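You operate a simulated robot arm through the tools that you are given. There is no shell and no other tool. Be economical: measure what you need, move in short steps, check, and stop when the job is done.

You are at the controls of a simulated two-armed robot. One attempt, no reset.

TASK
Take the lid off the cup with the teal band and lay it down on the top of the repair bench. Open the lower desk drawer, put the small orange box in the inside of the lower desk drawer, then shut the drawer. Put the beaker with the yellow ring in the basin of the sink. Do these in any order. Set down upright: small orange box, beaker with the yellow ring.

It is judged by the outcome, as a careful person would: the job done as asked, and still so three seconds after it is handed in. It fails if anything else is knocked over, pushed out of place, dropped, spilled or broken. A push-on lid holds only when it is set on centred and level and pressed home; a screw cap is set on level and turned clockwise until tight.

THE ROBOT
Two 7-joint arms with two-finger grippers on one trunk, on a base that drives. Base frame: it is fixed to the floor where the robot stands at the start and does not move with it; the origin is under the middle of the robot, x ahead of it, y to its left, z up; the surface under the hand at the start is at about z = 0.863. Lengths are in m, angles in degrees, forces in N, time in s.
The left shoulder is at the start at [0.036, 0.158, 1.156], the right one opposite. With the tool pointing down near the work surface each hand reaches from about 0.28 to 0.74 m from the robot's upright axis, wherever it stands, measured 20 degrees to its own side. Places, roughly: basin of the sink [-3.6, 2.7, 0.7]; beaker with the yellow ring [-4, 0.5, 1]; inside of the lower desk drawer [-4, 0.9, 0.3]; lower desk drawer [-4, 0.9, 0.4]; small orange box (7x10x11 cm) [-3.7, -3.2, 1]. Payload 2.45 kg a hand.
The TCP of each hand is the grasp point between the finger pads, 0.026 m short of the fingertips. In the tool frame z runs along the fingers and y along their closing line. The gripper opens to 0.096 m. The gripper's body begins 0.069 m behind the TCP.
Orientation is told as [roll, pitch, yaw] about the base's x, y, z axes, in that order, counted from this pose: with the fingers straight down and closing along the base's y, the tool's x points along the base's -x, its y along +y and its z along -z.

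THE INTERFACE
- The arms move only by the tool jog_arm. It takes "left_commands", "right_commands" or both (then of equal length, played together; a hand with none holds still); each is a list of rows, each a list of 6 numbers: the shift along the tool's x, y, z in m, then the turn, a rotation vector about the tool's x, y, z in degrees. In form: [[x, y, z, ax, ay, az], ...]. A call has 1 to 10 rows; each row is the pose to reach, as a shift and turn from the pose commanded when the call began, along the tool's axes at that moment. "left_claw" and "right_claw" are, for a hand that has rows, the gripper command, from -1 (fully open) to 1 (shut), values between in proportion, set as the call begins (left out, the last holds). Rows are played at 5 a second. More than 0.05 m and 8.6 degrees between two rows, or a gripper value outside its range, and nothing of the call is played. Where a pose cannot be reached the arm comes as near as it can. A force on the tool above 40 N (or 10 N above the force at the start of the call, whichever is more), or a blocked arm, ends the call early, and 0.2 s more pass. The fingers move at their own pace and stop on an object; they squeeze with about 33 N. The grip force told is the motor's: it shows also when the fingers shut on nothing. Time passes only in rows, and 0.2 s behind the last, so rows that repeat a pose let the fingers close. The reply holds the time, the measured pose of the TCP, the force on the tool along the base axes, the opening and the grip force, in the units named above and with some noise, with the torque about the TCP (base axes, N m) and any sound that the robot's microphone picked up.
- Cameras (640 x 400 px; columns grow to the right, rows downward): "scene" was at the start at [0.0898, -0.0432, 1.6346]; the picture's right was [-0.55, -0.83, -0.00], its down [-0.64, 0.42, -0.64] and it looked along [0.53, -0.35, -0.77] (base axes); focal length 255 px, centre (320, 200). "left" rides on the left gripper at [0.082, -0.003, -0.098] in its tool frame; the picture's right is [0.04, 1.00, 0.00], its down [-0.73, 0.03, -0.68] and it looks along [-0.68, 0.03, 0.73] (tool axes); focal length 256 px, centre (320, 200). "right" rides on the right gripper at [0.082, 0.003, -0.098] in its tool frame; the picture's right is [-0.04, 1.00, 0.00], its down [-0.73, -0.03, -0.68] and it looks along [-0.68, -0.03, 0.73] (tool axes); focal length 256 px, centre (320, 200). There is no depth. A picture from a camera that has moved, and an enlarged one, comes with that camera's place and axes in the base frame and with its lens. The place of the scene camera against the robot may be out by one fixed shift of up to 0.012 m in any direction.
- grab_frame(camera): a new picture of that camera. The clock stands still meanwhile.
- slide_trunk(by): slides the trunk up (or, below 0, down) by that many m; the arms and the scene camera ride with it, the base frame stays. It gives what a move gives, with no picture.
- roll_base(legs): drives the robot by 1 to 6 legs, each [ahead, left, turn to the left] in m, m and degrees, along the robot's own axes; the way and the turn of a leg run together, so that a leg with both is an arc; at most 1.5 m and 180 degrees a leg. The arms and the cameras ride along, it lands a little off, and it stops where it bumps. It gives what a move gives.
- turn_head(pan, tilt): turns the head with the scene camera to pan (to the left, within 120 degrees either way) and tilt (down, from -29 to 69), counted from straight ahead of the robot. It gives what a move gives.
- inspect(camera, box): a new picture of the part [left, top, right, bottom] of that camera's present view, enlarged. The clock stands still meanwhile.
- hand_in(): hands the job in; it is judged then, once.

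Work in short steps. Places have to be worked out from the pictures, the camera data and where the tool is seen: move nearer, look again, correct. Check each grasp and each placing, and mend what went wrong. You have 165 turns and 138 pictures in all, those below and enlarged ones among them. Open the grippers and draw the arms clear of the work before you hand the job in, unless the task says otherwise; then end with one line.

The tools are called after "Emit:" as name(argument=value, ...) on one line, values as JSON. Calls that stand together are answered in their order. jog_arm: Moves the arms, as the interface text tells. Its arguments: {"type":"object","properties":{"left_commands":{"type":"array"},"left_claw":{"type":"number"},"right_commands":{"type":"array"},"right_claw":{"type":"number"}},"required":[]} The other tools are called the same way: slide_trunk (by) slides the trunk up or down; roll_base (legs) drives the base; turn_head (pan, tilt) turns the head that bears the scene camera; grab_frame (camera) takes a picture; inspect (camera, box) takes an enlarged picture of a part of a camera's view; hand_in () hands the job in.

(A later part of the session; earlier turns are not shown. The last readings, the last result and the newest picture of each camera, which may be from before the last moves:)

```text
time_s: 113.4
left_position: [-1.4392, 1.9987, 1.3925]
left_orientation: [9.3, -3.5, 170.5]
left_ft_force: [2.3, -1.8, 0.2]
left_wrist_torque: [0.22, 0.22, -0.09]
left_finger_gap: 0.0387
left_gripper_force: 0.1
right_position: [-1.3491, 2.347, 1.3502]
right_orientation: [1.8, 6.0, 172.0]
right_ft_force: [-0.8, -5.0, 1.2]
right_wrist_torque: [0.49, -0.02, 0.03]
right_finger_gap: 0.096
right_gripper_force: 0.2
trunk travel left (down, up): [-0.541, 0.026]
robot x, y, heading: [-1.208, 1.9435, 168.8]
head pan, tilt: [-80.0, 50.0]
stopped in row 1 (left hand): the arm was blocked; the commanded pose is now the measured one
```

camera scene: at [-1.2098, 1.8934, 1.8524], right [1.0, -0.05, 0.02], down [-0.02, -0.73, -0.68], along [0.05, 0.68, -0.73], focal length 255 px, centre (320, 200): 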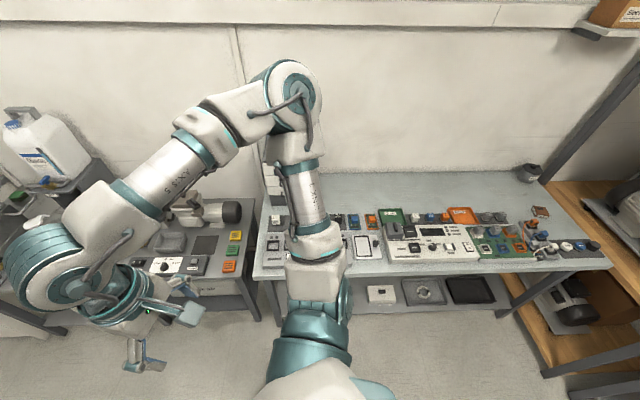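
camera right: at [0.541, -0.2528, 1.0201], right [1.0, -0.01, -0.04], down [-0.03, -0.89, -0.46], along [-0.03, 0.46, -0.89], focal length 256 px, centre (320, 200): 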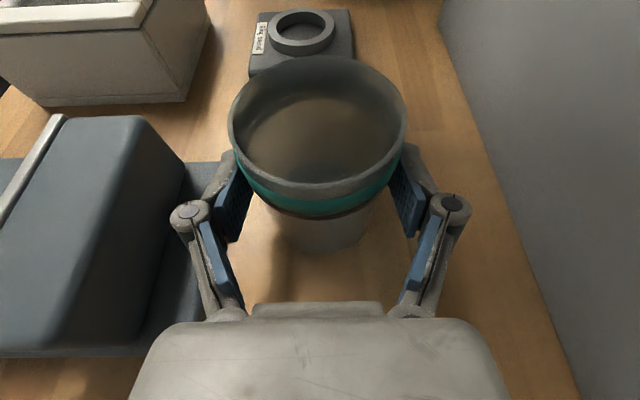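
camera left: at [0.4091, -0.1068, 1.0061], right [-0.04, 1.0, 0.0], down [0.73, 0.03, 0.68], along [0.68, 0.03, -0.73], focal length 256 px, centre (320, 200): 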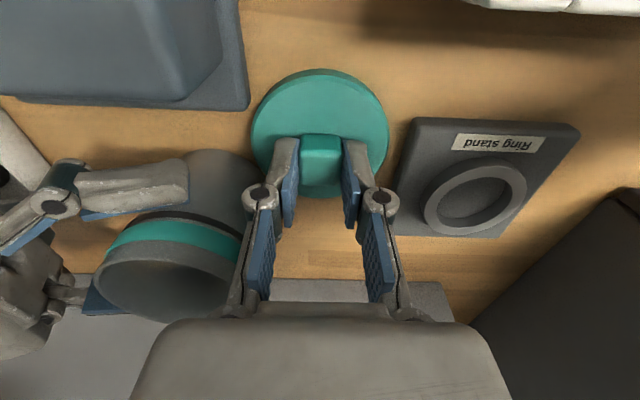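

Still rocking and blocked. I look to the left-front again to find the contact.

Emit:
grab_frame(camera="left")

Emit:
grab_frame(camera="right")

Emit:
grab_frame(camera="scene")

```text
80 pictures are left
camera left: at [-1.3498, 2.0033, 1.4844], right [-0.11, -0.98, 0.16], down [-0.67, 0.19, 0.72], along [-0.74, -0.02, -0.68], focal length 256 px, centre (320, 200)
```

left: 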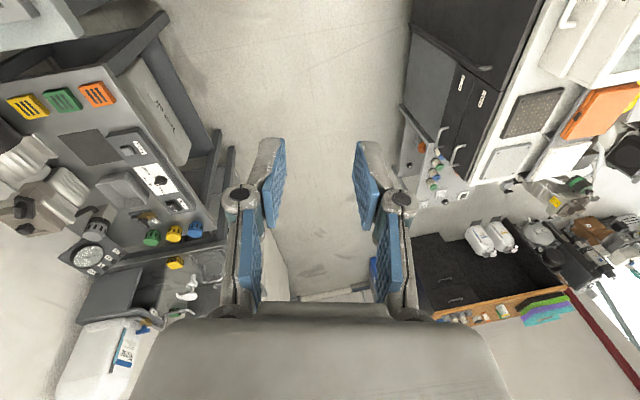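

```text
79 pictures are left
camera right: at [-1.2784, 2.3353, 1.4556], right [-0.18, -0.98, 0.03], down [-0.79, 0.16, 0.6], along [-0.59, 0.09, -0.8], focal length 256 px, centre (320, 200)
```

right: 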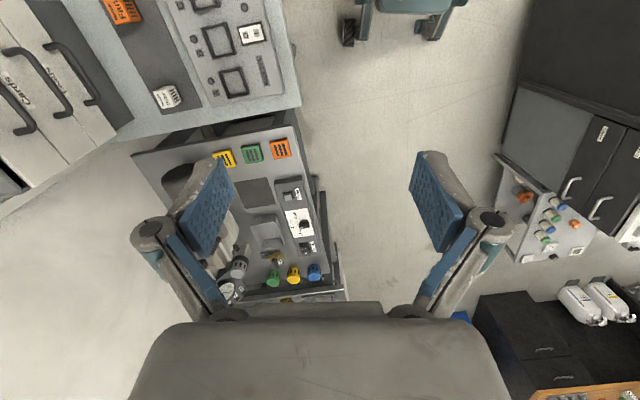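

```text
78 pictures are left
camera scene: at [-1.1502, 2.1605, 1.8412], right [1.0, -0.02, -0.01], down [-0.03, -0.81, -0.58], along [0.0, 0.58, -0.82], focal length 255 px, centre (320, 200)
```

scene: 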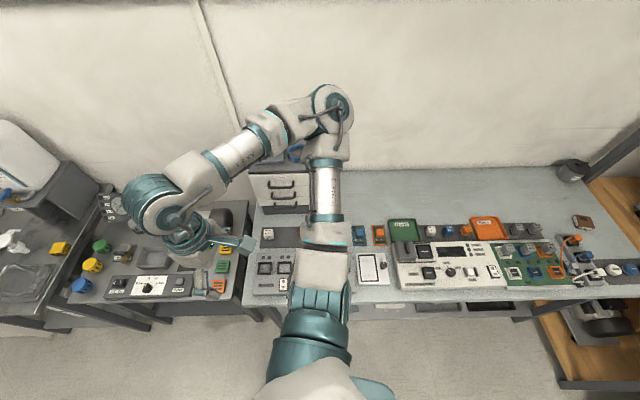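

The whole robot sways side to side, beginning after the trunk was raised; nothing is in contact in these views. Lowering the trunk should stabilise it.

Emit:
slide_trunk(by=-0.2)

Emit:
slide_trunk(by=-0.2)

```text
time_s: 113.8
left_position: [-1.4728, 1.8025, 1.3634]
left_orientation: [3.3, -3.5, 165.4]
left_ft_force: [-1.6, -0.3, 0.9]
left_wrist_torque: [0.05, -0.21, 0.04]
left_finger_gap: 0.0384
left_gripper_force: 0.1
right_position: [-1.391, 2.1368, 1.3732]
right_orientation: [0.0, 8.9, 171.0]
right_ft_force: [-0.7, 3.0, -0.4]
right_wrist_torque: [-0.21, -0.14, 0.0]
right_finger_gap: 0.0959
right_gripper_force: 0.0
trunk travel left (down, up): [-0.538, 0.028]
robot x, y, heading: [-1.2063, 1.931, 168.5]
head pan, tilt: [-80.0, 50.0]
stopped: the arm was blocked; the commanded pose is now the measured one
```

```text
time_s: 114.4
left_position: [-1.4349, 1.9779, 1.3621]
left_orientation: [9.7, -4.7, 170.7]
left_ft_force: [2.7, -0.4, -1.1]
left_wrist_torque: [0.02, 0.29, -0.1]
left_finger_gap: 0.0382
left_gripper_force: 0.0
right_position: [-1.3453, 2.3152, 1.3173]
right_orientation: [0.8, 8.1, 173.3]
right_ft_force: [-0.8, -2.2, -0.6]
right_wrist_torque: [0.1, -0.04, 0.0]
right_finger_gap: 0.0959
right_gripper_force: 0.0
trunk travel left (down, up): [-0.519, 0.048]
robot x, y, heading: [-1.2049, 1.939, 168.7]
head pan, tilt: [-80.0, 50.0]
stopped: the arm was blocked; the commanded pose is now the measured one
```

It moves in small increments; I keep lowering.

Emit:
slide_trunk(by=-0.2)

Emit:
slide_trunk(by=-0.2)

Emit:
slide_trunk(by=-0.2)

Emit:
grab_frame(camera="scene")

```text
time_s: 114.9
left_position: [-1.4549, 1.7963, 1.3207]
left_orientation: [4.8, -4.8, 164.8]
left_ft_force: [-1.8, -0.7, 0.4]
left_wrist_torque: [0.01, -0.21, 0.04]
left_finger_gap: 0.0383
left_gripper_force: 0.2
right_position: [-1.3724, 2.123, 1.3323]
right_orientation: [1.2, 10.8, 172.2]
right_ft_force: [-2.0, 3.3, -1.2]
right_wrist_torque: [-0.18, -0.15, -0.04]
right_finger_gap: 0.0962
right_gripper_force: 0.1
trunk travel left (down, up): [-0.505, 0.062]
robot x, y, heading: [-1.2103, 1.9271, 168.9]
head pan, tilt: [-80.0, 50.0]
stopped: the arm was blocked; the commanded pose is now the measured one
```

```text
time_s: 115.5
left_position: [-1.4191, 1.9684, 1.321]
left_orientation: [10.3, -5.7, 170.8]
left_ft_force: [4.7, 0.9, -1.1]
left_wrist_torque: [-0.08, 0.31, -0.07]
left_finger_gap: 0.0385
left_gripper_force: 0.1
right_position: [-1.3196, 2.3005, 1.275]
right_orientation: [0.1, 10.5, 174.0]
right_ft_force: [-0.2, -3.0, 0.1]
right_wrist_torque: [0.17, -0.02, 0.01]
right_finger_gap: 0.0958
right_gripper_force: 0.1
trunk travel left (down, up): [-0.485, 0.082]
robot x, y, heading: [-1.1985, 1.9364, 168.4]
head pan, tilt: [-80.0, 50.0]
stopped: the arm was blocked; the commanded pose is now the measured one
```

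```text
time_s: 116.0
left_position: [-1.4374, 1.8014, 1.2837]
left_orientation: [5.8, -5.7, 165.0]
left_ft_force: [-0.6, -0.7, -0.1]
left_wrist_torque: [0.1, -0.09, 0.01]
left_finger_gap: 0.0386
left_gripper_force: 0.1
right_position: [-1.3438, 2.1223, 1.2931]
right_orientation: [2.7, 12.9, 173.1]
right_ft_force: [-3.3, 2.7, 0.5]
right_wrist_torque: [-0.17, -0.24, -0.03]
right_finger_gap: 0.096
right_gripper_force: 0.0
trunk travel left (down, up): [-0.473, 0.094]
robot x, y, heading: [-1.1995, 1.9286, 168.1]
head pan, tilt: [-80.0, 50.0]
stopped: the force on the tool passed its limit at 90 N (the readings are from after the stop); the commanded pose is now the measured one
```

```text
77 pictures are left
camera scene: at [-1.1869, 2.0115, 1.781], right [1.0, -0.03, 0.01], down [-0.02, -0.77, -0.64], along [0.02, 0.64, -0.77], focal length 255 px, centre (320, 200)
```

scene: 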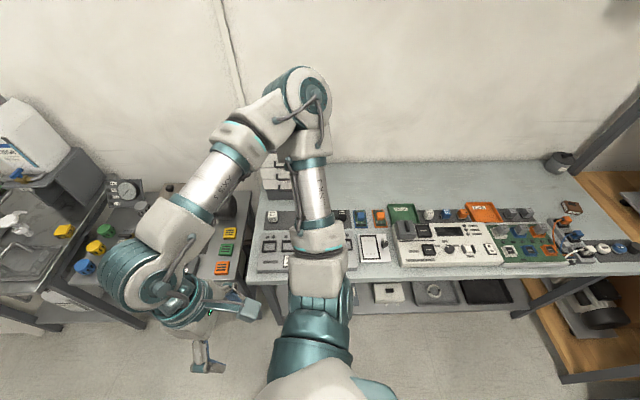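

The sway looks somewhat smaller now. I continue lowering the trunk.

Emit:
slide_trunk(by=-0.15)

Emit:
slide_trunk(by=-0.15)

Emit:
turn_head(pan=0, tilt=60)

Emit:
grab_frame(camera="scene")

```text
time_s: 116.5
left_position: [-1.4276, 1.8823, 1.2907]
left_orientation: [7.7, -6.6, 171.9]
left_ft_force: [0.0, 0.4, -0.6]
left_wrist_torque: [-0.05, 0.06, 0.0]
left_finger_gap: 0.0384
left_gripper_force: 0.1
right_position: [-1.3138, 2.2139, 1.2568]
right_orientation: [-3.2, 12.6, 174.0]
right_ft_force: [0.0, 0.0, -1.0]
right_wrist_torque: [0.06, 0.1, 0.0]
right_finger_gap: 0.096
right_gripper_force: 0.0
trunk travel left (down, up): [-0.46, 0.107]
robot x, y, heading: [-1.197, 1.9221, 167.8]
head pan, tilt: [-80.0, 50.0]
stopped: the force on the tool passed its limit at 138 N (the readings are from after the stop); the commanded pose is now the measured one
```

```text
time_s: 116.8
left_position: [-1.401, 1.9806, 1.2946]
left_orientation: [11.3, -6.5, 169.8]
left_ft_force: [-23.6, 35.8, 34.9]
left_wrist_torque: [-3.6, -6.41, 4.24]
left_finger_gap: 0.0385
left_gripper_force: 0.1
right_position: [-1.2925, 2.2975, 1.2425]
right_orientation: [5.2, 11.6, 175.0]
right_ft_force: [-0.7, -2.7, 0.5]
right_wrist_torque: [0.27, -0.02, 0.04]
right_finger_gap: 0.0962
right_gripper_force: 0.1
trunk travel left (down, up): [-0.459, 0.108]
robot x, y, heading: [-1.1905, 1.9414, 168.1]
head pan, tilt: [-80.0, 50.0]
stopped: the force on the tool passed its limit at 63 N (the readings are from after the stop); the commanded pose is now the measured one
```

```text
time_s: 118.3
left_position: [-1.4309, 1.8381, 1.2859]
left_orientation: [6.1, -6.4, 170.4]
left_ft_force: [-2.0, 0.5, 0.9]
left_wrist_torque: [-0.05, -0.17, 0.08]
left_finger_gap: 0.0384
left_gripper_force: 0.1
right_position: [-1.3207, 2.1629, 1.2674]
right_orientation: [-1.8, 12.3, 173.5]
right_ft_force: [1.1, 2.2, 0.6]
right_wrist_torque: [-0.17, 0.07, -0.02]
right_finger_gap: 0.0959
right_gripper_force: 0.1
trunk travel left (down, up): [-0.459, 0.108]
robot x, y, heading: [-1.1978, 1.917, 168.0]
head pan, tilt: [0.0, 60.0]
```

```text
76 pictures are left
camera scene: at [-1.2664, 1.8347, 1.7512], right [0.21, 0.98, 0.06], down [0.85, -0.15, -0.5], along [-0.48, 0.15, -0.87], focal length 255 px, centre (320, 200)
```

scene: 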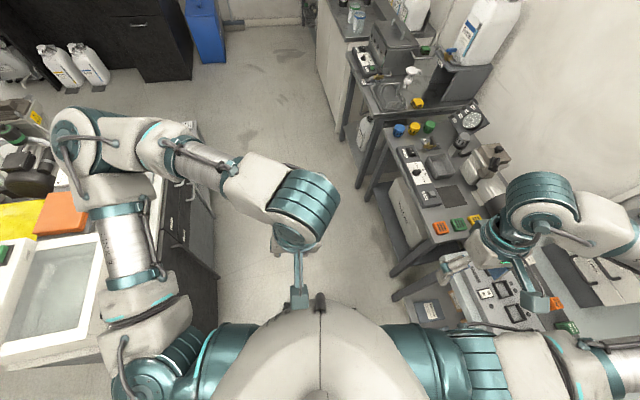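

The left hand has drifted close to my own chest, which explains those force spikes. I move it forward again while the sway decays.

Emit:
jog_arm(left_commands=[[-0.02, 0, 0, 0, 0, 0], [-0.04, 0, 0, 0, 0, 0], [-0.06, 0, 0, 0, 0, 0], [-0.08, 0, 0, 0, 0, 0], [-0.08, 0, 0, 0, 0, 0]])

Emit:
jog_arm(left_commands=[[0, 0, 0, 0, 0, 0], [0, 0, 0, 0, 0, 0], [0, 0, 0, 0, 0, 0], [0, 0, 0, 0, 0, 0], [0, 0, 0, 0, 0, 0]])

```text
time_s: 118.7
left_position: [-1.4013, 2.0183, 1.2957]
left_orientation: [13.5, -6.9, 169.3]
left_ft_force: [1.1, -0.6, -0.4]
left_wrist_torque: [0.02, 0.11, -0.07]
left_finger_gap: 0.0384
left_gripper_force: 0.1
right_position: [-1.2863, 2.3309, 1.2342]
right_orientation: [5.6, 11.2, 175.2]
right_ft_force: [-0.2, -4.3, -0.7]
right_wrist_torque: [0.24, -0.04, 0.01]
right_finger_gap: 0.0958
right_gripper_force: 0.0
trunk travel left (down, up): [-0.459, 0.108]
robot x, y, heading: [-1.1919, 1.9422, 168.0]
head pan, tilt: [0.0, 60.0]
stopped in row 1 (right hand): the arm was blocked; the commanded pose is now the measured one
```

```text
time_s: 119.2
left_position: [-1.4344, 1.8319, 1.2888]
left_orientation: [5.7, -7.2, 170.8]
left_ft_force: [-0.9, -1.2, 0.5]
left_wrist_torque: [0.05, -0.13, -0.01]
left_finger_gap: 0.0383
left_gripper_force: 0.2
right_position: [-1.3115, 2.1585, 1.2667]
right_orientation: [-1.5, 13.3, 174.2]
right_ft_force: [0.2, 3.2, 1.4]
right_wrist_torque: [-0.23, 0.05, -0.02]
right_finger_gap: 0.0961
right_gripper_force: 0.0
trunk travel left (down, up): [-0.459, 0.108]
robot x, y, heading: [-1.1991, 1.9231, 168.4]
head pan, tilt: [0.0, 60.0]
stopped in row 2 (right hand): the arm was blocked; the commanded pose is now the measured one
```

The sway persists at about ±0.09 m. I let time pass with only a slow head motion, so that no commands are reset, and watch the trend.

Emit:
turn_head(pan=90, tilt=50)

Emit:
turn_head(pan=60, tilt=60)

Emit:
turn_head(pan=80, tilt=60)

Emit:
grab_frame(camera="scene")

```text
time_s: 120.8
left_position: [-1.4071, 1.9736, 1.295]
left_orientation: [11.2, -7.1, 169.7]
left_ft_force: [-7.0, 11.0, 11.7]
left_wrist_torque: [-0.87, -2.35, 1.87]
left_finger_gap: 0.0383
left_gripper_force: 0.1
right_position: [-1.2867, 2.2935, 1.2399]
right_orientation: [5.6, 12.8, 175.7]
right_ft_force: [-0.4, -3.8, -0.5]
right_wrist_torque: [0.32, -0.03, 0.06]
right_finger_gap: 0.0964
right_gripper_force: 0.0
trunk travel left (down, up): [-0.459, 0.108]
robot x, y, heading: [-1.1875, 1.9498, 168.2]
head pan, tilt: [90.0, 50.0]
```

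```text
time_s: 121.8
left_position: [-1.4048, 1.9832, 1.2946]
left_orientation: [11.8, -7.1, 169.5]
left_ft_force: [1.7, -0.1, -1.4]
left_wrist_torque: [0.03, 0.14, -0.05]
left_finger_gap: 0.0384
left_gripper_force: 0.1
right_position: [-1.2855, 2.3023, 1.2396]
right_orientation: [5.9, 12.6, 175.8]
right_ft_force: [0.3, -3.1, -0.6]
right_wrist_torque: [0.22, 0.02, 0.06]
right_finger_gap: 0.0958
right_gripper_force: 0.0
trunk travel left (down, up): [-0.459, 0.108]
robot x, y, heading: [-1.186, 1.9454, 168.2]
head pan, tilt: [60.0, 60.0]
```

```text
time_s: 122.6
left_position: [-1.4072, 1.9539, 1.2957]
left_orientation: [10.7, -7.5, 170.0]
left_ft_force: [1.1, -1.9, -0.2]
left_wrist_torque: [0.1, 0.08, -0.04]
left_finger_gap: 0.0383
left_gripper_force: 0.0
right_position: [-1.2885, 2.2712, 1.2456]
right_orientation: [4.1, 12.4, 175.6]
right_ft_force: [-0.5, -1.8, -1.7]
right_wrist_torque: [0.14, -0.02, 0.03]
right_finger_gap: 0.0961
right_gripper_force: 0.0
trunk travel left (down, up): [-0.459, 0.108]
robot x, y, heading: [-1.1907, 1.9376, 168.1]
head pan, tilt: [80.0, 60.0]
```

```text
75 pictures are left
camera scene: at [-1.1939, 1.902, 1.7562], right [-0.93, 0.37, 0.0], down [0.32, 0.8, -0.51], along [-0.19, -0.47, -0.86], focal length 255 px, centre (320, 200)
```

scene: 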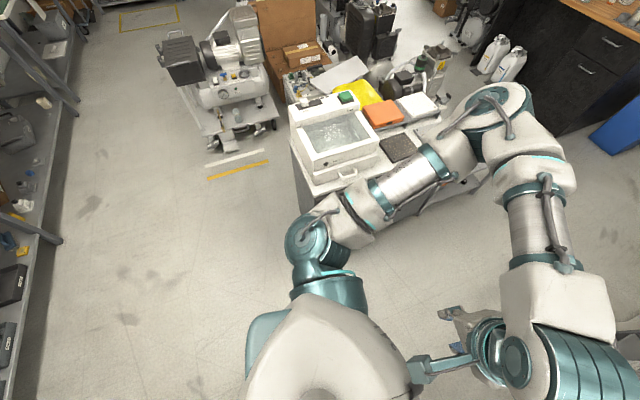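

The left gripper's camera is touching my own torso; moving it forward should remove that contact.

Emit:
jog_arm(left_commands=[[-0.03, 0, 0, 0, 0, 0], [-0.06, 0, 0, 0, 0, 0], [-0.09, 0, 0, 0, 0, 0], [-0.12, 0, 0, 0, 0, 0], [-0.12, 0, 0, 0, 0, 0]])

Emit:
jog_arm(left_commands=[[-0.03, 0, 0, 0, 0, 0], [-0.06, 0, 0, 0, 0, 0], [-0.09, 0, 0, 0, 0, 0], [-0.12, 0, 0, 0, 0, 0], [-0.12, 0, 0, 0, 0, 0]])

```text
time_s: 123.2
left_position: [-1.4877, 1.7946, 1.2883]
left_orientation: [3.7, -7.4, 170.9]
left_ft_force: [-2.6, -1.6, 0.8]
left_wrist_torque: [0.15, -0.14, 0.0]
left_finger_gap: 0.0382
left_gripper_force: 0.0
right_position: [-1.3163, 2.1164, 1.2731]
right_orientation: [-0.4, 13.8, 174.5]
right_ft_force: [-0.6, 1.5, 1.6]
right_wrist_torque: [-0.17, -0.01, -0.01]
right_finger_gap: 0.0958
right_gripper_force: 0.2
trunk travel left (down, up): [-0.459, 0.108]
robot x, y, heading: [-1.1967, 1.9237, 168.2]
head pan, tilt: [80.0, 60.0]
stopped in row 2 (right hand): the arm was blocked; the commanded pose is now the measured one
```

```text
time_s: 123.7
left_position: [-1.4836, 1.9992, 1.3068]
left_orientation: [12.2, -7.8, 169.4]
left_ft_force: [1.1, 0.8, -1.0]
left_wrist_torque: [-0.15, 0.12, 0.0]
left_finger_gap: 0.0385
left_gripper_force: 0.0
right_position: [-1.2838, 2.2989, 1.2408]
right_orientation: [7.4, 12.6, 175.7]
right_ft_force: [-1.0, -2.9, -1.2]
right_wrist_torque: [0.2, -0.04, 0.01]
right_finger_gap: 0.096
right_gripper_force: 0.1
trunk travel left (down, up): [-0.459, 0.108]
robot x, y, heading: [-1.1894, 1.9439, 168.2]
head pan, tilt: [80.0, 60.0]
stopped in row 2 (right hand): the arm was blocked; the commanded pose is now the measured one
```

I give it several seconds with head motion only, sampling the sway.

Emit:
turn_head(pan=-80, tilt=45)

Emit:
turn_head(pan=80, tilt=45)

Emit:
turn_head(pan=75, tilt=45)

Emit:
turn_head(pan=70, tilt=45)

Emit:
turn_head(pan=75, tilt=45)

```text
time_s: 126.2
left_position: [-1.508, 1.8688, 1.3024]
left_orientation: [7.4, -7.9, 170.7]
left_ft_force: [-1.9, -0.3, 1.2]
left_wrist_torque: [0.08, -0.21, 0.06]
left_finger_gap: 0.0387
left_gripper_force: 0.1
right_position: [-1.3058, 2.1799, 1.2617]
right_orientation: [4.4, 13.4, 175.0]
right_ft_force: [-2.0, 1.2, -0.7]
right_wrist_torque: [-0.1, -0.17, 0.02]
right_finger_gap: 0.0957
right_gripper_force: 0.0
trunk travel left (down, up): [-0.459, 0.108]
robot x, y, heading: [-1.1943, 1.9292, 168.2]
head pan, tilt: [-80.0, 45.0]
```

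```text
time_s: 128.6
left_position: [-1.4972, 1.9114, 1.3031]
left_orientation: [9.0, -8.1, 170.7]
left_ft_force: [-0.8, 0.2, 0.5]
left_wrist_torque: [0.07, 0.02, -0.02]
left_finger_gap: 0.0384
left_gripper_force: 0.0
right_position: [-1.2969, 2.2131, 1.2573]
right_orientation: [0.3, 13.2, 174.4]
right_ft_force: [-1.4, -1.2, 0.1]
right_wrist_torque: [0.18, -0.06, 0.01]
right_finger_gap: 0.0959
right_gripper_force: 0.1
trunk travel left (down, up): [-0.459, 0.108]
robot x, y, heading: [-1.1925, 1.9336, 168.2]
head pan, tilt: [80.0, 45.0]
```

```text
time_s: 129.3
left_position: [-1.5123, 1.8497, 1.3017]
left_orientation: [6.4, -7.8, 171.1]
left_ft_force: [-1.3, 1.2, 0.2]
left_wrist_torque: [-0.04, -0.19, 0.03]
left_finger_gap: 0.0383
left_gripper_force: 0.0
right_position: [-1.3097, 2.1605, 1.2668]
right_orientation: [1.4, 13.5, 174.5]
right_ft_force: [-0.6, 3.4, 0.6]
right_wrist_torque: [-0.23, -0.02, -0.05]
right_finger_gap: 0.0958
right_gripper_force: 0.0
trunk travel left (down, up): [-0.459, 0.108]
robot x, y, heading: [-1.1947, 1.9239, 168.5]
head pan, tilt: [75.0, 45.0]
```

```text
time_s: 130.0
left_position: [-1.4816, 2.0039, 1.3068]
left_orientation: [12.5, -7.8, 169.4]
left_ft_force: [1.3, -0.8, -0.7]
left_wrist_torque: [-0.01, 0.2, -0.08]
left_finger_gap: 0.0381
left_gripper_force: 0.0
right_position: [-1.2786, 2.3078, 1.2398]
right_orientation: [7.6, 12.7, 175.7]
right_ft_force: [-0.5, -4.9, -0.5]
right_wrist_torque: [0.36, 0.01, 0.09]
right_finger_gap: 0.096
right_gripper_force: 0.1
trunk travel left (down, up): [-0.459, 0.108]
robot x, y, heading: [-1.1904, 1.9509, 168.4]
head pan, tilt: [70.0, 45.0]
```

```text
time_s: 130.6
left_position: [-1.5063, 1.8732, 1.2997]
left_orientation: [7.5, -7.9, 171.0]
left_ft_force: [-1.4, -0.2, 0.4]
left_wrist_torque: [-0.02, -0.11, 0.01]
left_finger_gap: 0.0384
left_gripper_force: 0.2
right_position: [-1.3036, 2.1795, 1.2591]
right_orientation: [-0.6, 13.7, 174.2]
right_ft_force: [1.0, 1.1, -0.2]
right_wrist_torque: [0.0, -0.04, -0.04]
right_finger_gap: 0.0959
right_gripper_force: 0.2
trunk travel left (down, up): [-0.459, 0.108]
robot x, y, heading: [-1.1914, 1.9286, 167.8]
head pan, tilt: [75.0, 45.0]
```

The right hand too has sagged back to only 0.17 m ahead of my axis, so its arm may be rubbing on my own body or the bench. I push both hands forward in short bursts.

Emit:
jog_arm(right_commands=[[-0.04, 0, -0.02, 0, 0, 0], [-0.08, 0, -0.03, 0, 0, 0], [-0.12, 0, -0.04, 0, 0, 0]])

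Emit:
jog_arm(right_commands=[[-0.04, 0, -0.02, 0, 0, 0], [-0.08, 0, -0.03, 0, 0, 0], [-0.12, 0, -0.04, 0, 0, 0]])

Emit:
jog_arm(right_commands=[[-0.04, 0, -0.02, 0, 0, 0], [-0.08, 0, -0.03, 0, 0, 0], [-0.12, 0, -0.04, 0, 0, 0]])

Emit:
grab_frame(camera="right")

```text
time_s: 130.9
left_position: [-1.4673, 2.0429, 1.31]
left_orientation: [14.4, -8.4, 169.5]
left_ft_force: [1.2, -0.3, -1.3]
left_wrist_torque: [-0.04, 0.09, -0.05]
left_finger_gap: 0.0384
left_gripper_force: 0.1
right_position: [-1.2857, 2.3416, 1.2351]
right_orientation: [6.9, 12.5, 176.3]
right_ft_force: [-0.5, -0.7, -0.9]
right_wrist_torque: [0.08, 0.0, 0.03]
right_finger_gap: 0.0959
right_gripper_force: 0.0
trunk travel left (down, up): [-0.459, 0.108]
robot x, y, heading: [-1.1848, 1.9531, 168.3]
head pan, tilt: [75.0, 45.0]
stopped in row 1 (right hand): the arm was blocked; the commanded pose is now the measured one
```

```text
time_s: 131.4
left_position: [-1.5082, 1.8436, 1.2973]
left_orientation: [6.2, -8.5, 170.3]
left_ft_force: [-2.2, -1.5, 0.4]
left_wrist_torque: [0.12, -0.19, 0.02]
left_finger_gap: 0.0387
left_gripper_force: 0.1
right_position: [-1.3616, 2.1532, 1.2761]
right_orientation: [0.3, 14.7, 174.7]
right_ft_force: [-0.4, 1.2, 1.3]
right_wrist_torque: [-0.12, 0.0, -0.01]
right_finger_gap: 0.0961
right_gripper_force: 0.0
trunk travel left (down, up): [-0.459, 0.108]
robot x, y, heading: [-1.1965, 1.938, 167.8]
head pan, tilt: [75.0, 45.0]
stopped in row 2 (right hand): the arm was blocked; the commanded pose is now the measured one
```

```text
time_s: 132.0
left_position: [-1.4566, 2.0472, 1.3096]
left_orientation: [14.9, -9.1, 168.6]
left_ft_force: [1.3, -0.7, -0.4]
left_wrist_torque: [0.1, 0.13, -0.02]
left_finger_gap: 0.0383
left_gripper_force: 0.1
right_position: [-1.3887, 2.3513, 1.2534]
right_orientation: [9.6, 13.3, 176.2]
right_ft_force: [-0.3, -2.0, -0.2]
right_wrist_torque: [0.13, -0.05, -0.03]
right_finger_gap: 0.0956
right_gripper_force: 0.0
trunk travel left (down, up): [-0.459, 0.108]
robot x, y, heading: [-1.1866, 1.9613, 167.8]
head pan, tilt: [75.0, 45.0]
stopped in row 2 (right hand): the arm was blocked; the commanded pose is now the measured one
```

```text
74 pictures are left
camera right: at [-1.3304, 2.3594, 1.3661], right [-0.14, -0.98, 0.15], down [-0.86, 0.2, 0.48], along [-0.5, -0.06, -0.86], focal length 256 px, centre (320, 200)
```

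right: 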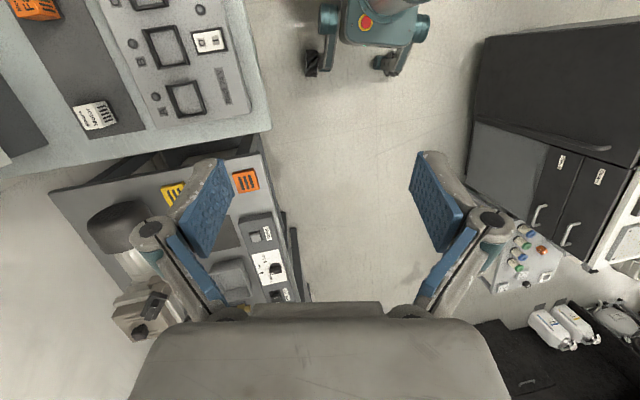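

Both hands are forward and free now; the base itself stands clear on the floor. I resume lowering the trunk toward its stable starting height.

Emit:
slide_trunk(by=-0.2)

Emit:
slide_trunk(by=-0.2)

Emit:
slide_trunk(by=-0.2)

Emit:
slide_trunk(by=-0.2)

```text
time_s: 132.5
left_position: [-1.4935, 1.8324, 1.284]
left_orientation: [6.1, -9.6, 169.7]
left_ft_force: [-0.9, -1.1, 0.3]
left_wrist_torque: [0.13, -0.15, 0.01]
left_finger_gap: 0.0384
left_gripper_force: 0.0
right_position: [-1.424, 2.1398, 1.278]
right_orientation: [0.1, 14.6, 174.3]
right_ft_force: [-0.4, 0.4, 0.9]
right_wrist_torque: [-0.04, 0.02, 0.01]
right_finger_gap: 0.0959
right_gripper_force: 0.0
trunk travel left (down, up): [-0.447, 0.119]
robot x, y, heading: [-1.197, 1.9387, 167.8]
head pan, tilt: [75.0, 45.0]
stopped: the arm was blocked; the commanded pose is now the measured one
```

```text
time_s: 133.0
left_position: [-1.4391, 2.045, 1.2812]
left_orientation: [15.4, -10.2, 167.7]
left_ft_force: [1.6, -0.6, -1.7]
left_wrist_torque: [0.07, 0.13, -0.07]
left_finger_gap: 0.038
left_gripper_force: 0.1
right_position: [-1.3713, 2.3414, 1.2243]
right_orientation: [9.8, 13.3, 176.3]
right_ft_force: [-0.1, -2.3, 0.0]
right_wrist_torque: [0.19, -0.03, -0.01]
right_finger_gap: 0.096
right_gripper_force: 0.1
trunk travel left (down, up): [-0.432, 0.135]
robot x, y, heading: [-1.1937, 1.9632, 167.5]
head pan, tilt: [75.0, 45.0]
stopped: the arm was blocked; the commanded pose is now the measured one
```

```text
time_s: 133.5
left_position: [-1.4818, 1.8296, 1.2515]
left_orientation: [6.6, -10.2, 168.7]
left_ft_force: [-1.0, -1.2, -0.3]
left_wrist_torque: [0.1, -0.11, 0.02]
left_finger_gap: 0.0385
left_gripper_force: 0.0
right_position: [-1.4147, 2.1266, 1.2458]
right_orientation: [1.3, 15.2, 174.5]
right_ft_force: [-0.1, 0.0, 1.2]
right_wrist_torque: [-0.04, -0.04, 0.0]
right_finger_gap: 0.0959
right_gripper_force: 0.1
trunk travel left (down, up): [-0.42, 0.146]
robot x, y, heading: [-1.2, 1.9421, 167.4]
head pan, tilt: [75.0, 45.0]
stopped: the arm was blocked; the commanded pose is now the measured one
```

```text
time_s: 134.1
left_position: [-1.43, 2.0405, 1.2501]
left_orientation: [16.0, -10.8, 167.1]
left_ft_force: [1.9, 0.7, 0.4]
left_wrist_torque: [0.01, 0.14, -0.04]
left_finger_gap: 0.0385
left_gripper_force: 0.1
right_position: [-1.3616, 2.3302, 1.1954]
right_orientation: [11.2, 13.8, 176.8]
right_ft_force: [-0.7, -1.7, -0.9]
right_wrist_torque: [0.12, -0.1, 0.02]
right_finger_gap: 0.096
right_gripper_force: 0.0
trunk travel left (down, up): [-0.406, 0.161]
robot x, y, heading: [-1.1928, 1.9622, 167.3]
head pan, tilt: [75.0, 45.0]
stopped: the arm was blocked; the commanded pose is now the measured one
```

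Progress continues; I go on lowering.

Emit:
slide_trunk(by=-0.2)

Emit:
slide_trunk(by=-0.2)

Emit:
slide_trunk(by=-0.2)

Emit:
turn_head(pan=60, tilt=55)

Emit:
grab_frame(camera="scene")

```text
time_s: 134.6
left_position: [-1.4728, 1.8292, 1.2218]
left_orientation: [7.2, -11.2, 167.5]
left_ft_force: [-1.7, -0.8, 0.7]
left_wrist_torque: [0.1, -0.18, 0.0]
left_finger_gap: 0.0383
left_gripper_force: 0.1
right_position: [-1.4058, 2.1188, 1.2166]
right_orientation: [3.3, 15.7, 174.4]
right_ft_force: [-0.3, 0.9, 1.0]
right_wrist_torque: [-0.07, -0.05, -0.02]
right_finger_gap: 0.0957
right_gripper_force: 0.1
trunk travel left (down, up): [-0.396, 0.171]
robot x, y, heading: [-1.1989, 1.9449, 167.1]
head pan, tilt: [75.0, 45.0]
stopped: the arm was blocked; the commanded pose is now the measured one
```

```text
time_s: 135.1
left_position: [-1.4177, 2.0397, 1.2199]
left_orientation: [16.8, -11.6, 166.4]
left_ft_force: [1.9, 0.1, 0.2]
left_wrist_torque: [0.0, 0.15, -0.05]
left_finger_gap: 0.0385
left_gripper_force: 0.1
right_position: [-1.348, 2.3204, 1.1636]
right_orientation: [12.8, 14.2, 177.1]
right_ft_force: [-0.3, -1.2, -0.1]
right_wrist_torque: [0.09, -0.02, 0.0]
right_finger_gap: 0.0958
right_gripper_force: 0.1
trunk travel left (down, up): [-0.38, 0.187]
robot x, y, heading: [-1.1905, 1.9711, 167.0]
head pan, tilt: [75.0, 45.0]
stopped: the arm was blocked; the commanded pose is now the measured one
```

```text
time_s: 135.6
left_position: [-1.4713, 1.8363, 1.1948]
left_orientation: [8.9, -12.7, 166.8]
left_ft_force: [-194.8, -91.1, -15.3]
left_wrist_torque: [7.39, -13.8, -12.75]
left_finger_gap: 0.0385
left_gripper_force: 0.0
right_position: [-1.3924, 2.1186, 1.1865]
right_orientation: [5.7, 16.4, 174.6]
right_ft_force: [-1.2, 0.8, -1.2]
right_wrist_torque: [-0.05, -0.08, 0.02]
right_finger_gap: 0.096
right_gripper_force: 0.1
trunk travel left (down, up): [-0.372, 0.195]
robot x, y, heading: [-1.1971, 1.9584, 166.7]
head pan, tilt: [75.0, 45.0]
stopped: the force on the tool passed its limit at 78 N (the readings are from after the stop); the commanded pose is now the measured one
```

```text
time_s: 136.3
left_position: [-1.4403, 1.9784, 1.2093]
left_orientation: [12.3, -12.7, 167.8]
left_ft_force: [-135.6, 96.5, 21.6]
left_wrist_torque: [-7.95, -13.6, 11.17]
left_finger_gap: 0.0385
left_gripper_force: 0.0
right_position: [-1.365, 2.2449, 1.1732]
right_orientation: [12.7, 15.8, 175.6]
right_ft_force: [0.2, -3.3, -0.2]
right_wrist_torque: [0.22, -0.01, 0.08]
right_finger_gap: 0.0961
right_gripper_force: 0.0
trunk travel left (down, up): [-0.372, 0.195]
robot x, y, heading: [-1.1949, 1.9734, 166.4]
head pan, tilt: [60.0, 55.0]
```

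```text
73 pictures are left
camera scene: at [-1.226, 2.0473, 1.677], right [-0.73, 0.69, -0.05], down [0.56, 0.55, -0.62], along [-0.4, -0.48, -0.78], focal length 255 px, centre (320, 200)
```

scene: 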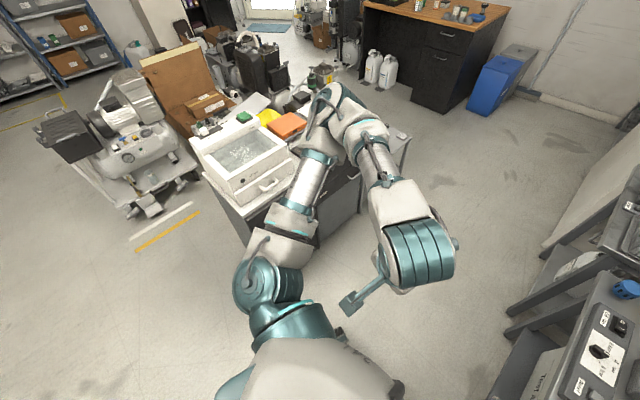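

The left gripper presses against my torso again, so I move it forward and away.

Emit:
jog_arm(left_commands=[[-0.05, 0, 0, 0, 0, 0], [-0.1, 0, 0, 0, 0, 0], [-0.13, 0, 0, 0, 0, 0]])

Emit:
jog_arm(left_commands=[[-0.05, 0, 0, 0, 0, 0], [-0.1, 0, 0, 0, 0, 0], [-0.13, 0, 0, 0, 0, 0]])

Emit:
slide_trunk(by=-0.1)

Emit:
slide_trunk(by=-0.1)

```text
time_s: 136.7
left_position: [-1.4855, 1.7825, 1.1874]
left_orientation: [5.8, -12.8, 166.1]
left_ft_force: [-0.6, -1.3, 0.5]
left_wrist_torque: [0.09, -0.09, 0.04]
left_finger_gap: 0.0385
left_gripper_force: 0.0
right_position: [-1.3995, 2.05, 1.1964]
right_orientation: [4.6, 16.3, 173.2]
right_ft_force: [-0.2, 1.2, 1.2]
right_wrist_torque: [-0.05, 0.07, 0.0]
right_finger_gap: 0.0959
right_gripper_force: 0.1
trunk travel left (down, up): [-0.372, 0.195]
robot x, y, heading: [-1.2087, 1.9498, 166.5]
head pan, tilt: [60.0, 55.0]
stopped in row 1 (left hand): the arm was blocked; the commanded pose is now the measured one
```

```text
time_s: 137.2
left_position: [-1.4921, 2.0118, 1.2237]
left_orientation: [15.7, -13.1, 165.9]
left_ft_force: [2.1, 0.5, -0.8]
left_wrist_torque: [-0.11, 0.18, -0.06]
left_finger_gap: 0.0381
left_gripper_force: 0.1
right_position: [-1.3461, 2.2609, 1.1621]
right_orientation: [13.6, 15.3, 176.7]
right_ft_force: [0.0, -0.9, 1.0]
right_wrist_torque: [0.02, 0.04, -0.01]
right_finger_gap: 0.096
right_gripper_force: 0.1
trunk travel left (down, up): [-0.372, 0.195]
robot x, y, heading: [-1.1986, 1.9683, 166.3]
head pan, tilt: [60.0, 55.0]
stopped in row 2 (left hand): the arm was blocked; the commanded pose is now the measured one
```

```text
time_s: 137.7
left_position: [-1.5359, 1.7977, 1.1771]
left_orientation: [6.7, -13.5, 166.1]
left_ft_force: [-1.8, -2.0, 0.7]
left_wrist_torque: [0.21, -0.15, -0.03]
left_finger_gap: 0.0383
left_gripper_force: 0.1
right_position: [-1.395, 2.0438, 1.1707]
right_orientation: [6.7, 17.2, 173.9]
right_ft_force: [-0.5, 2.0, -0.1]
right_wrist_torque: [-0.11, -0.06, 0.03]
right_finger_gap: 0.096
right_gripper_force: 0.1
trunk travel left (down, up): [-0.354, 0.213]
robot x, y, heading: [-1.2069, 1.9514, 166.6]
head pan, tilt: [60.0, 55.0]
stopped: the arm was blocked; the commanded pose is now the measured one
```

```text
time_s: 138.2
left_position: [-1.4839, 2.005, 1.1831]
left_orientation: [16.5, -13.8, 166.2]
left_ft_force: [0.7, 1.6, -0.4]
left_wrist_torque: [-0.11, 0.08, -0.02]
left_finger_gap: 0.0383
left_gripper_force: 0.0
right_position: [-1.3351, 2.247, 1.1206]
right_orientation: [15.3, 15.8, 177.8]
right_ft_force: [0.9, -1.0, 1.0]
right_wrist_torque: [0.08, 0.03, -0.01]
right_finger_gap: 0.0961
right_gripper_force: 0.2
trunk travel left (down, up): [-0.334, 0.232]
robot x, y, heading: [-1.2028, 1.9731, 166.3]
head pan, tilt: [60.0, 55.0]
stopped: the arm was blocked; the commanded pose is now the measured one
```

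The sway continues even low. I test passive decay once more with longer head turns.

Emit:
turn_head(pan=-100, tilt=45)

Emit:
turn_head(pan=100, tilt=45)

Emit:
turn_head(pan=-100, tilt=45)

Emit:
turn_head(pan=-95, tilt=45)

Emit:
turn_head(pan=-90, tilt=45)

Emit:
grab_frame(camera="scene")

```text
time_s: 140.7
left_position: [-1.5231, 1.8408, 1.1712]
left_orientation: [9.1, -13.8, 168.9]
left_ft_force: [-1.0, -0.4, 1.0]
left_wrist_torque: [0.05, -0.15, 0.03]
left_finger_gap: 0.0383
left_gripper_force: 0.0
right_position: [-1.372, 2.093, 1.141]
right_orientation: [7.1, 17.1, 176.3]
right_ft_force: [-0.7, 2.3, -0.5]
right_wrist_torque: [-0.14, 0.01, -0.04]
right_finger_gap: 0.0959
right_gripper_force: 0.0
trunk travel left (down, up): [-0.334, 0.232]
robot x, y, heading: [-1.2091, 1.9455, 166.9]
head pan, tilt: [-100.0, 45.0]
```

```text
time_s: 143.6
left_position: [-1.5225, 1.8413, 1.1717]
left_orientation: [9.1, -13.8, 168.9]
left_ft_force: [-1.7, -0.8, 1.5]
left_wrist_torque: [0.01, -0.19, -0.02]
left_finger_gap: 0.0385
left_gripper_force: 0.0
right_position: [-1.3714, 2.094, 1.1423]
right_orientation: [7.3, 17.2, 176.0]
right_ft_force: [-0.3, 1.8, 1.1]
right_wrist_torque: [-0.13, -0.01, 0.01]
right_finger_gap: 0.0961
right_gripper_force: 0.1
trunk travel left (down, up): [-0.334, 0.232]
robot x, y, heading: [-1.2125, 1.9469, 166.4]
head pan, tilt: [100.0, 45.0]
```

```text
time_s: 146.5
left_position: [-1.5243, 1.8354, 1.173]
left_orientation: [8.8, -13.8, 168.9]
left_ft_force: [-1.7, -1.5, 2.3]
left_wrist_torque: [0.11, -0.14, 0.01]
left_finger_gap: 0.0383
left_gripper_force: 0.0
right_position: [-1.37, 2.089, 1.1438]
right_orientation: [6.9, 17.0, 176.1]
right_ft_force: [-1.0, 2.9, -0.3]
right_wrist_torque: [-0.11, -0.01, -0.01]
right_finger_gap: 0.0957
right_gripper_force: 0.1
trunk travel left (down, up): [-0.334, 0.232]
robot x, y, heading: [-1.2086, 1.9414, 166.6]
head pan, tilt: [-100.0, 45.0]
```

```text
time_s: 147.2
left_position: [-1.4954, 1.9636, 1.178]
left_orientation: [14.3, -13.6, 166.9]
left_ft_force: [1.0, 1.7, -1.1]
left_wrist_torque: [-0.09, 0.1, 0.01]
left_finger_gap: 0.0384
left_gripper_force: 0.1
right_position: [-1.3474, 2.2089, 1.1268]
right_orientation: [13.3, 16.7, 177.5]
right_ft_force: [0.3, -0.8, 0.3]
right_wrist_torque: [0.07, 0.02, -0.05]
right_finger_gap: 0.096
right_gripper_force: 0.1
trunk travel left (down, up): [-0.334, 0.232]
robot x, y, heading: [-1.2022, 1.9696, 166.9]
head pan, tilt: [-95.0, 45.0]
```

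```text
time_s: 147.8
left_position: [-1.4908, 1.9614, 1.1836]
left_orientation: [14.3, -14.2, 167.3]
left_ft_force: [0.8, 0.2, 0.9]
left_wrist_torque: [0.02, 0.1, -0.05]
left_finger_gap: 0.0384
left_gripper_force: 0.0
right_position: [-1.3398, 2.2063, 1.1288]
right_orientation: [12.7, 15.9, 177.6]
right_ft_force: [-0.1, -1.4, 0.9]
right_wrist_torque: [0.1, 0.02, 0.03]
right_finger_gap: 0.096
right_gripper_force: 0.0
trunk travel left (down, up): [-0.334, 0.232]
robot x, y, heading: [-1.1999, 1.9696, 166.6]
head pan, tilt: [-90.0, 45.0]
```

```text
72 pictures are left
camera scene: at [-1.1898, 2.0666, 1.6503], right [0.97, -0.23, 0.0], down [-0.16, -0.69, -0.7], along [0.16, 0.68, -0.71], focal length 255 px, centre (320, 200)
```

scene: 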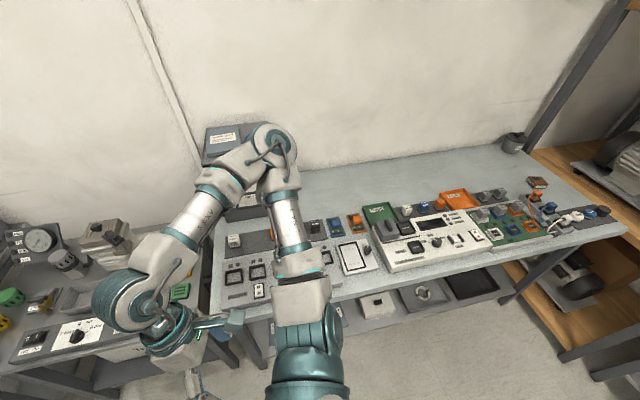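

It's a steady self-sustained rocking, smaller the lower the trunk. I try to drive back out to the open aisle now.

Emit:
roll_base(legs=[[-0.4, 0, 0]])

Emit:
slide_trunk(by=-0.05)

```text
time_s: 148.9
left_position: [-1.4546, 1.9613, 1.1819]
left_orientation: [15.7, -14.2, 167.2]
left_ft_force: [0.3, 1.2, 0.1]
left_wrist_torque: [-0.14, 0.08, -0.01]
left_finger_gap: 0.0386
left_gripper_force: 0.2
right_position: [-1.2996, 2.2032, 1.1218]
right_orientation: [14.0, 16.8, 177.9]
right_ft_force: [0.7, -0.3, 0.0]
right_wrist_torque: [0.01, 0.07, -0.07]
right_finger_gap: 0.096
right_gripper_force: 0.0
trunk travel left (down, up): [-0.334, 0.232]
robot x, y, heading: [-1.1679, 1.9469, 166.5]
head pan, tilt: [-90.0, 45.0]
stopped in leg 1: the robot was blocked; the commanded pose is now the measured one
```

```text
time_s: 149.4
left_position: [-1.4934, 1.7729, 1.1352]
left_orientation: [7.2, -13.6, 170.1]
left_ft_force: [-1.0, -0.5, -0.1]
left_wrist_torque: [0.06, -0.14, 0.03]
left_finger_gap: 0.0383
left_gripper_force: 0.1
right_position: [-1.3388, 2.0232, 1.1171]
right_orientation: [5.6, 18.7, 175.8]
right_ft_force: [-1.2, 1.6, -0.3]
right_wrist_torque: [-0.15, -0.05, 0.0]
right_finger_gap: 0.0959
right_gripper_force: 0.0
trunk travel left (down, up): [-0.31, 0.257]
robot x, y, heading: [-1.173, 1.9211, 166.7]
head pan, tilt: [-90.0, 45.0]
stopped: the arm was blocked; the commanded pose is now the measured one
```

Each attempt gains some centimetres; I repeat it several times.

Emit:
roll_base(legs=[[-0.6, 0, 0]])

Emit:
roll_base(legs=[[-0.6, 0, 0]])

Emit:
roll_base(legs=[[-0.6, 0, 0]])

Emit:
roll_base(legs=[[-0.6, 0, 0]])

Emit:
roll_base(legs=[[-0.6, 0, 0]])

```text
time_s: 150.3
left_position: [-1.4574, 1.7874, 1.1398]
left_orientation: [8.2, -14.7, 170.2]
left_ft_force: [-0.7, -1.6, -0.4]
left_wrist_torque: [0.13, -0.06, 0.02]
left_finger_gap: 0.0384
left_gripper_force: 0.1
right_position: [-1.3059, 2.0309, 1.1191]
right_orientation: [6.9, 18.3, 176.6]
right_ft_force: [-0.7, -3.4, 7.7]
right_wrist_torque: [0.41, 0.06, -0.01]
right_finger_gap: 0.096
right_gripper_force: 0.1
trunk travel left (down, up): [-0.31, 0.257]
robot x, y, heading: [-1.1514, 1.9355, 166.7]
head pan, tilt: [-90.0, 45.0]
stopped in leg 1: the robot was blocked; the commanded pose is now the measured one
```

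```text
time_s: 151.3
left_position: [-1.4248, 1.7877, 1.1414]
left_orientation: [8.6, -15.1, 170.3]
left_ft_force: [-1.2, -2.2, -0.1]
left_wrist_torque: [0.15, -0.04, -0.02]
left_finger_gap: 0.0387
left_gripper_force: 0.1
right_position: [-1.2732, 2.0287, 1.1193]
right_orientation: [7.3, 18.3, 177.1]
right_ft_force: [-1.6, -4.2, 5.5]
right_wrist_torque: [0.42, -0.03, 0.08]
right_finger_gap: 0.0961
right_gripper_force: 0.0
trunk travel left (down, up): [-0.31, 0.257]
robot x, y, heading: [-1.1244, 1.9357, 166.9]
head pan, tilt: [-90.0, 45.0]
stopped in leg 1: the robot was blocked; the commanded pose is now the measured one
```

```text
time_s: 152.3
left_position: [-1.3884, 1.7904, 1.1446]
left_orientation: [9.0, -15.9, 170.4]
left_ft_force: [-1.0, -2.4, 0.4]
left_wrist_torque: [0.21, -0.07, -0.02]
left_finger_gap: 0.0385
left_gripper_force: 0.1
right_position: [-1.2374, 2.0274, 1.1195]
right_orientation: [7.9, 18.4, 177.5]
right_ft_force: [-10.2, -14.8, 39.5]
right_wrist_torque: [2.12, -3.87, -0.96]
right_finger_gap: 0.096
right_gripper_force: 0.0
trunk travel left (down, up): [-0.31, 0.257]
robot x, y, heading: [-1.1021, 1.9406, 167.2]
head pan, tilt: [-90.0, 45.0]
stopped in leg 1: the robot was blocked; the commanded pose is now the measured one
```

```text
time_s: 155.6
left_position: [-0.7906, 1.7931, 1.1598]
left_orientation: [15.4, -16.0, 167.9]
left_ft_force: [0.7, 1.2, 0.0]
left_wrist_torque: [-0.14, 0.04, 0.01]
left_finger_gap: 0.0385
left_gripper_force: 0.0
right_position: [-0.6396, 2.0272, 1.1082]
right_orientation: [14.1, 17.3, 179.5]
right_ft_force: [0.0, 14.4, 14.9]
right_wrist_torque: [-1.68, -0.99, 0.93]
right_finger_gap: 0.0959
right_gripper_force: 0.0
trunk travel left (down, up): [-0.31, 0.257]
robot x, y, heading: [-0.5253, 1.8294, 166.9]
head pan, tilt: [-90.0, 45.0]
```

```text
time_s: 156.7
left_position: [-0.7633, 1.7194, 1.1536]
left_orientation: [12.3, -16.4, 169.0]
left_ft_force: [-0.7, -0.2, -0.4]
left_wrist_torque: [0.08, -0.01, -0.04]
left_finger_gap: 0.0385
left_gripper_force: 0.1
right_position: [-0.6089, 1.9559, 1.1158]
right_orientation: [10.7, 17.8, 178.5]
right_ft_force: [-13.5, 13.9, 23.4]
right_wrist_torque: [-1.16, -2.82, 1.02]
right_finger_gap: 0.0962
right_gripper_force: 0.0
trunk travel left (down, up): [-0.31, 0.257]
robot x, y, heading: [-0.4855, 1.8154, 166.9]
head pan, tilt: [-90.0, 45.0]
stopped in leg 1: the force on the tool passed its limit at 68 N (the readings are from after the stop); the commanded pose is now the measured one
```

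Out in the open aisle now. The right hand is too close to my body; I push both hands forward and then check for sway.

Emit:
jog_arm(right_commands=[[-0.05, 0, -0.01, 0, 0, 0], [-0.1, 0, -0.02, 0, 0, 0], [-0.15, 0, -0.03, 0, 0, 0], [-0.19, 0, -0.03, 0, 0, 0]])

Emit:
jog_arm(right_commands=[[-0.05, 0, -0.01, 0, 0, 0], [-0.1, 0, -0.02, 0, 0, 0], [-0.15, 0, -0.03, 0, 0, 0], [-0.19, 0, -0.03, 0, 0, 0]])

Emit:
turn_head(pan=-80, tilt=45)

Emit:
turn_head(pan=-70, tilt=45)

Emit:
turn_head(pan=-60, tilt=45)

```text
refused: row 1 steps farther than a row can; nothing moved
```

```text
refused: row 1 steps farther than a row can; nothing moved
```

```text
time_s: 157.4
left_position: [-0.7499, 1.7643, 1.1603]
left_orientation: [14.4, -16.5, 168.1]
left_ft_force: [-3.3, 2.1, -0.2]
left_wrist_torque: [-0.2, -0.27, 0.18]
left_finger_gap: 0.0386
left_gripper_force: 0.1
right_position: [-0.594, 1.9988, 1.1115]
right_orientation: [12.7, 17.2, 179.1]
right_ft_force: [1.5, 2.1, 2.2]
right_wrist_torque: [-0.08, 0.19, -0.1]
right_finger_gap: 0.0958
right_gripper_force: 0.0
trunk travel left (down, up): [-0.31, 0.257]
robot x, y, heading: [-0.4808, 1.8264, 166.8]
head pan, tilt: [-80.0, 45.0]
```

```text
time_s: 158.1
left_position: [-0.7509, 1.7715, 1.1622]
left_orientation: [14.0, -16.5, 168.5]
left_ft_force: [-17.5, 25.4, 22.7]
left_wrist_torque: [-1.67, -4.44, 3.52]
left_finger_gap: 0.0387
left_gripper_force: 0.1
right_position: [-0.5945, 2.004, 1.1109]
right_orientation: [12.7, 17.1, 179.0]
right_ft_force: [0.2, -1.5, 1.3]
right_wrist_torque: [0.02, 0.04, 0.01]
right_finger_gap: 0.0961
right_gripper_force: 0.0
trunk travel left (down, up): [-0.31, 0.257]
robot x, y, heading: [-0.484, 1.8304, 167.0]
head pan, tilt: [-70.0, 45.0]
```

```text
time_s: 158.8
left_position: [-0.7613, 1.7201, 1.1553]
left_orientation: [12.2, -16.3, 169.3]
left_ft_force: [-23.8, -10.3, 13.3]
left_wrist_torque: [0.76, -3.53, -1.27]
left_finger_gap: 0.0385
left_gripper_force: 0.1
right_position: [-0.6066, 1.9574, 1.1141]
right_orientation: [10.3, 17.8, 178.5]
right_ft_force: [-0.1, -0.6, 0.8]
right_wrist_torque: [0.04, 0.0, -0.01]
right_finger_gap: 0.096
right_gripper_force: 0.0
trunk travel left (down, up): [-0.31, 0.257]
robot x, y, heading: [-0.4863, 1.8202, 166.8]
head pan, tilt: [-60.0, 45.0]
```

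The sway has dropped to ±0.025 m. I move both hands forward off my own body.

Emit:
jog_arm(left_commands=[[-0.03, 0, 0, 0, 0, 0], [-0.06, 0, 0, 0, 0, 0], [-0.09, 0, 0, 0, 0, 0], [-0.12, 0, 0, 0, 0, 0], [-0.14, 0, 0, 0, 0, 0]], right_commands=[[-0.03, 0, 0, 0, 0, 0], [-0.06, 0, -0.01, 0, 0, 0], [-0.09, 0, -0.01, 0, 0, 0], [-0.12, 0, -0.02, 0, 0, 0], [-0.15, 0, -0.02, 0, 0, 0]])

Emit:
turn_head(pan=0, tilt=60)

Emit:
grab_frame(camera="scene")

```text
time_s: 160.2
left_position: [-0.8843, 1.7415, 1.1966]
left_orientation: [11.8, -16.7, 168.9]
left_ft_force: [0.0, -1.4, 0.1]
left_wrist_torque: [0.1, -0.02, -0.01]
left_finger_gap: 0.0384
left_gripper_force: 0.1
right_position: [-0.7537, 1.9685, 1.0963]
right_orientation: [11.8, 17.1, 177.5]
right_ft_force: [-0.1, -1.3, 0.8]
right_wrist_torque: [0.03, 0.04, -0.01]
right_finger_gap: 0.0962
right_gripper_force: 0.1
trunk travel left (down, up): [-0.31, 0.257]
robot x, y, heading: [-0.4836, 1.8289, 166.8]
head pan, tilt: [-60.0, 45.0]
stopped in row 5 (left hand): the arm was blocked; the commanded pose is now the measured one
```

```text
time_s: 161.5
left_position: [-0.8831, 1.7612, 1.1967]
left_orientation: [12.6, -16.7, 168.6]
left_ft_force: [-0.3, 0.3, 0.1]
left_wrist_torque: [-0.01, 0.02, -0.02]
left_finger_gap: 0.0386
left_gripper_force: 0.0
right_position: [-0.7485, 1.9821, 1.0896]
right_orientation: [10.8, 17.7, 178.6]
right_ft_force: [-0.4, -0.4, 0.8]
right_wrist_torque: [0.01, -0.01, -0.02]
right_finger_gap: 0.0959
right_gripper_force: 0.0
trunk travel left (down, up): [-0.31, 0.257]
robot x, y, heading: [-0.4802, 1.834, 167.0]
head pan, tilt: [0.0, 60.0]
```

```text
71 pictures are left
camera scene: at [-0.5769, 1.8334, 1.6067], right [0.22, 0.97, 0.02], down [0.85, -0.19, -0.5], along [-0.48, 0.12, -0.87], focal length 255 px, centre (320, 200)
```

scene: 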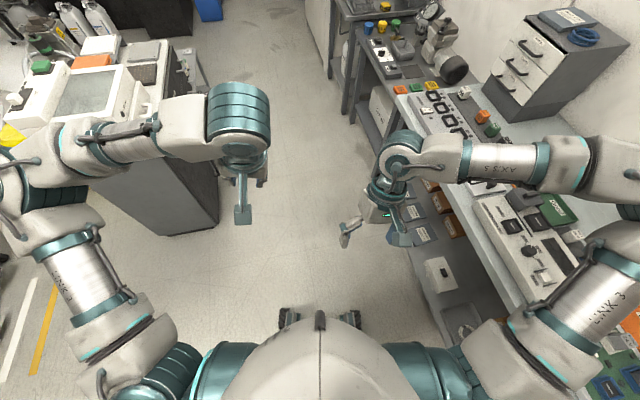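

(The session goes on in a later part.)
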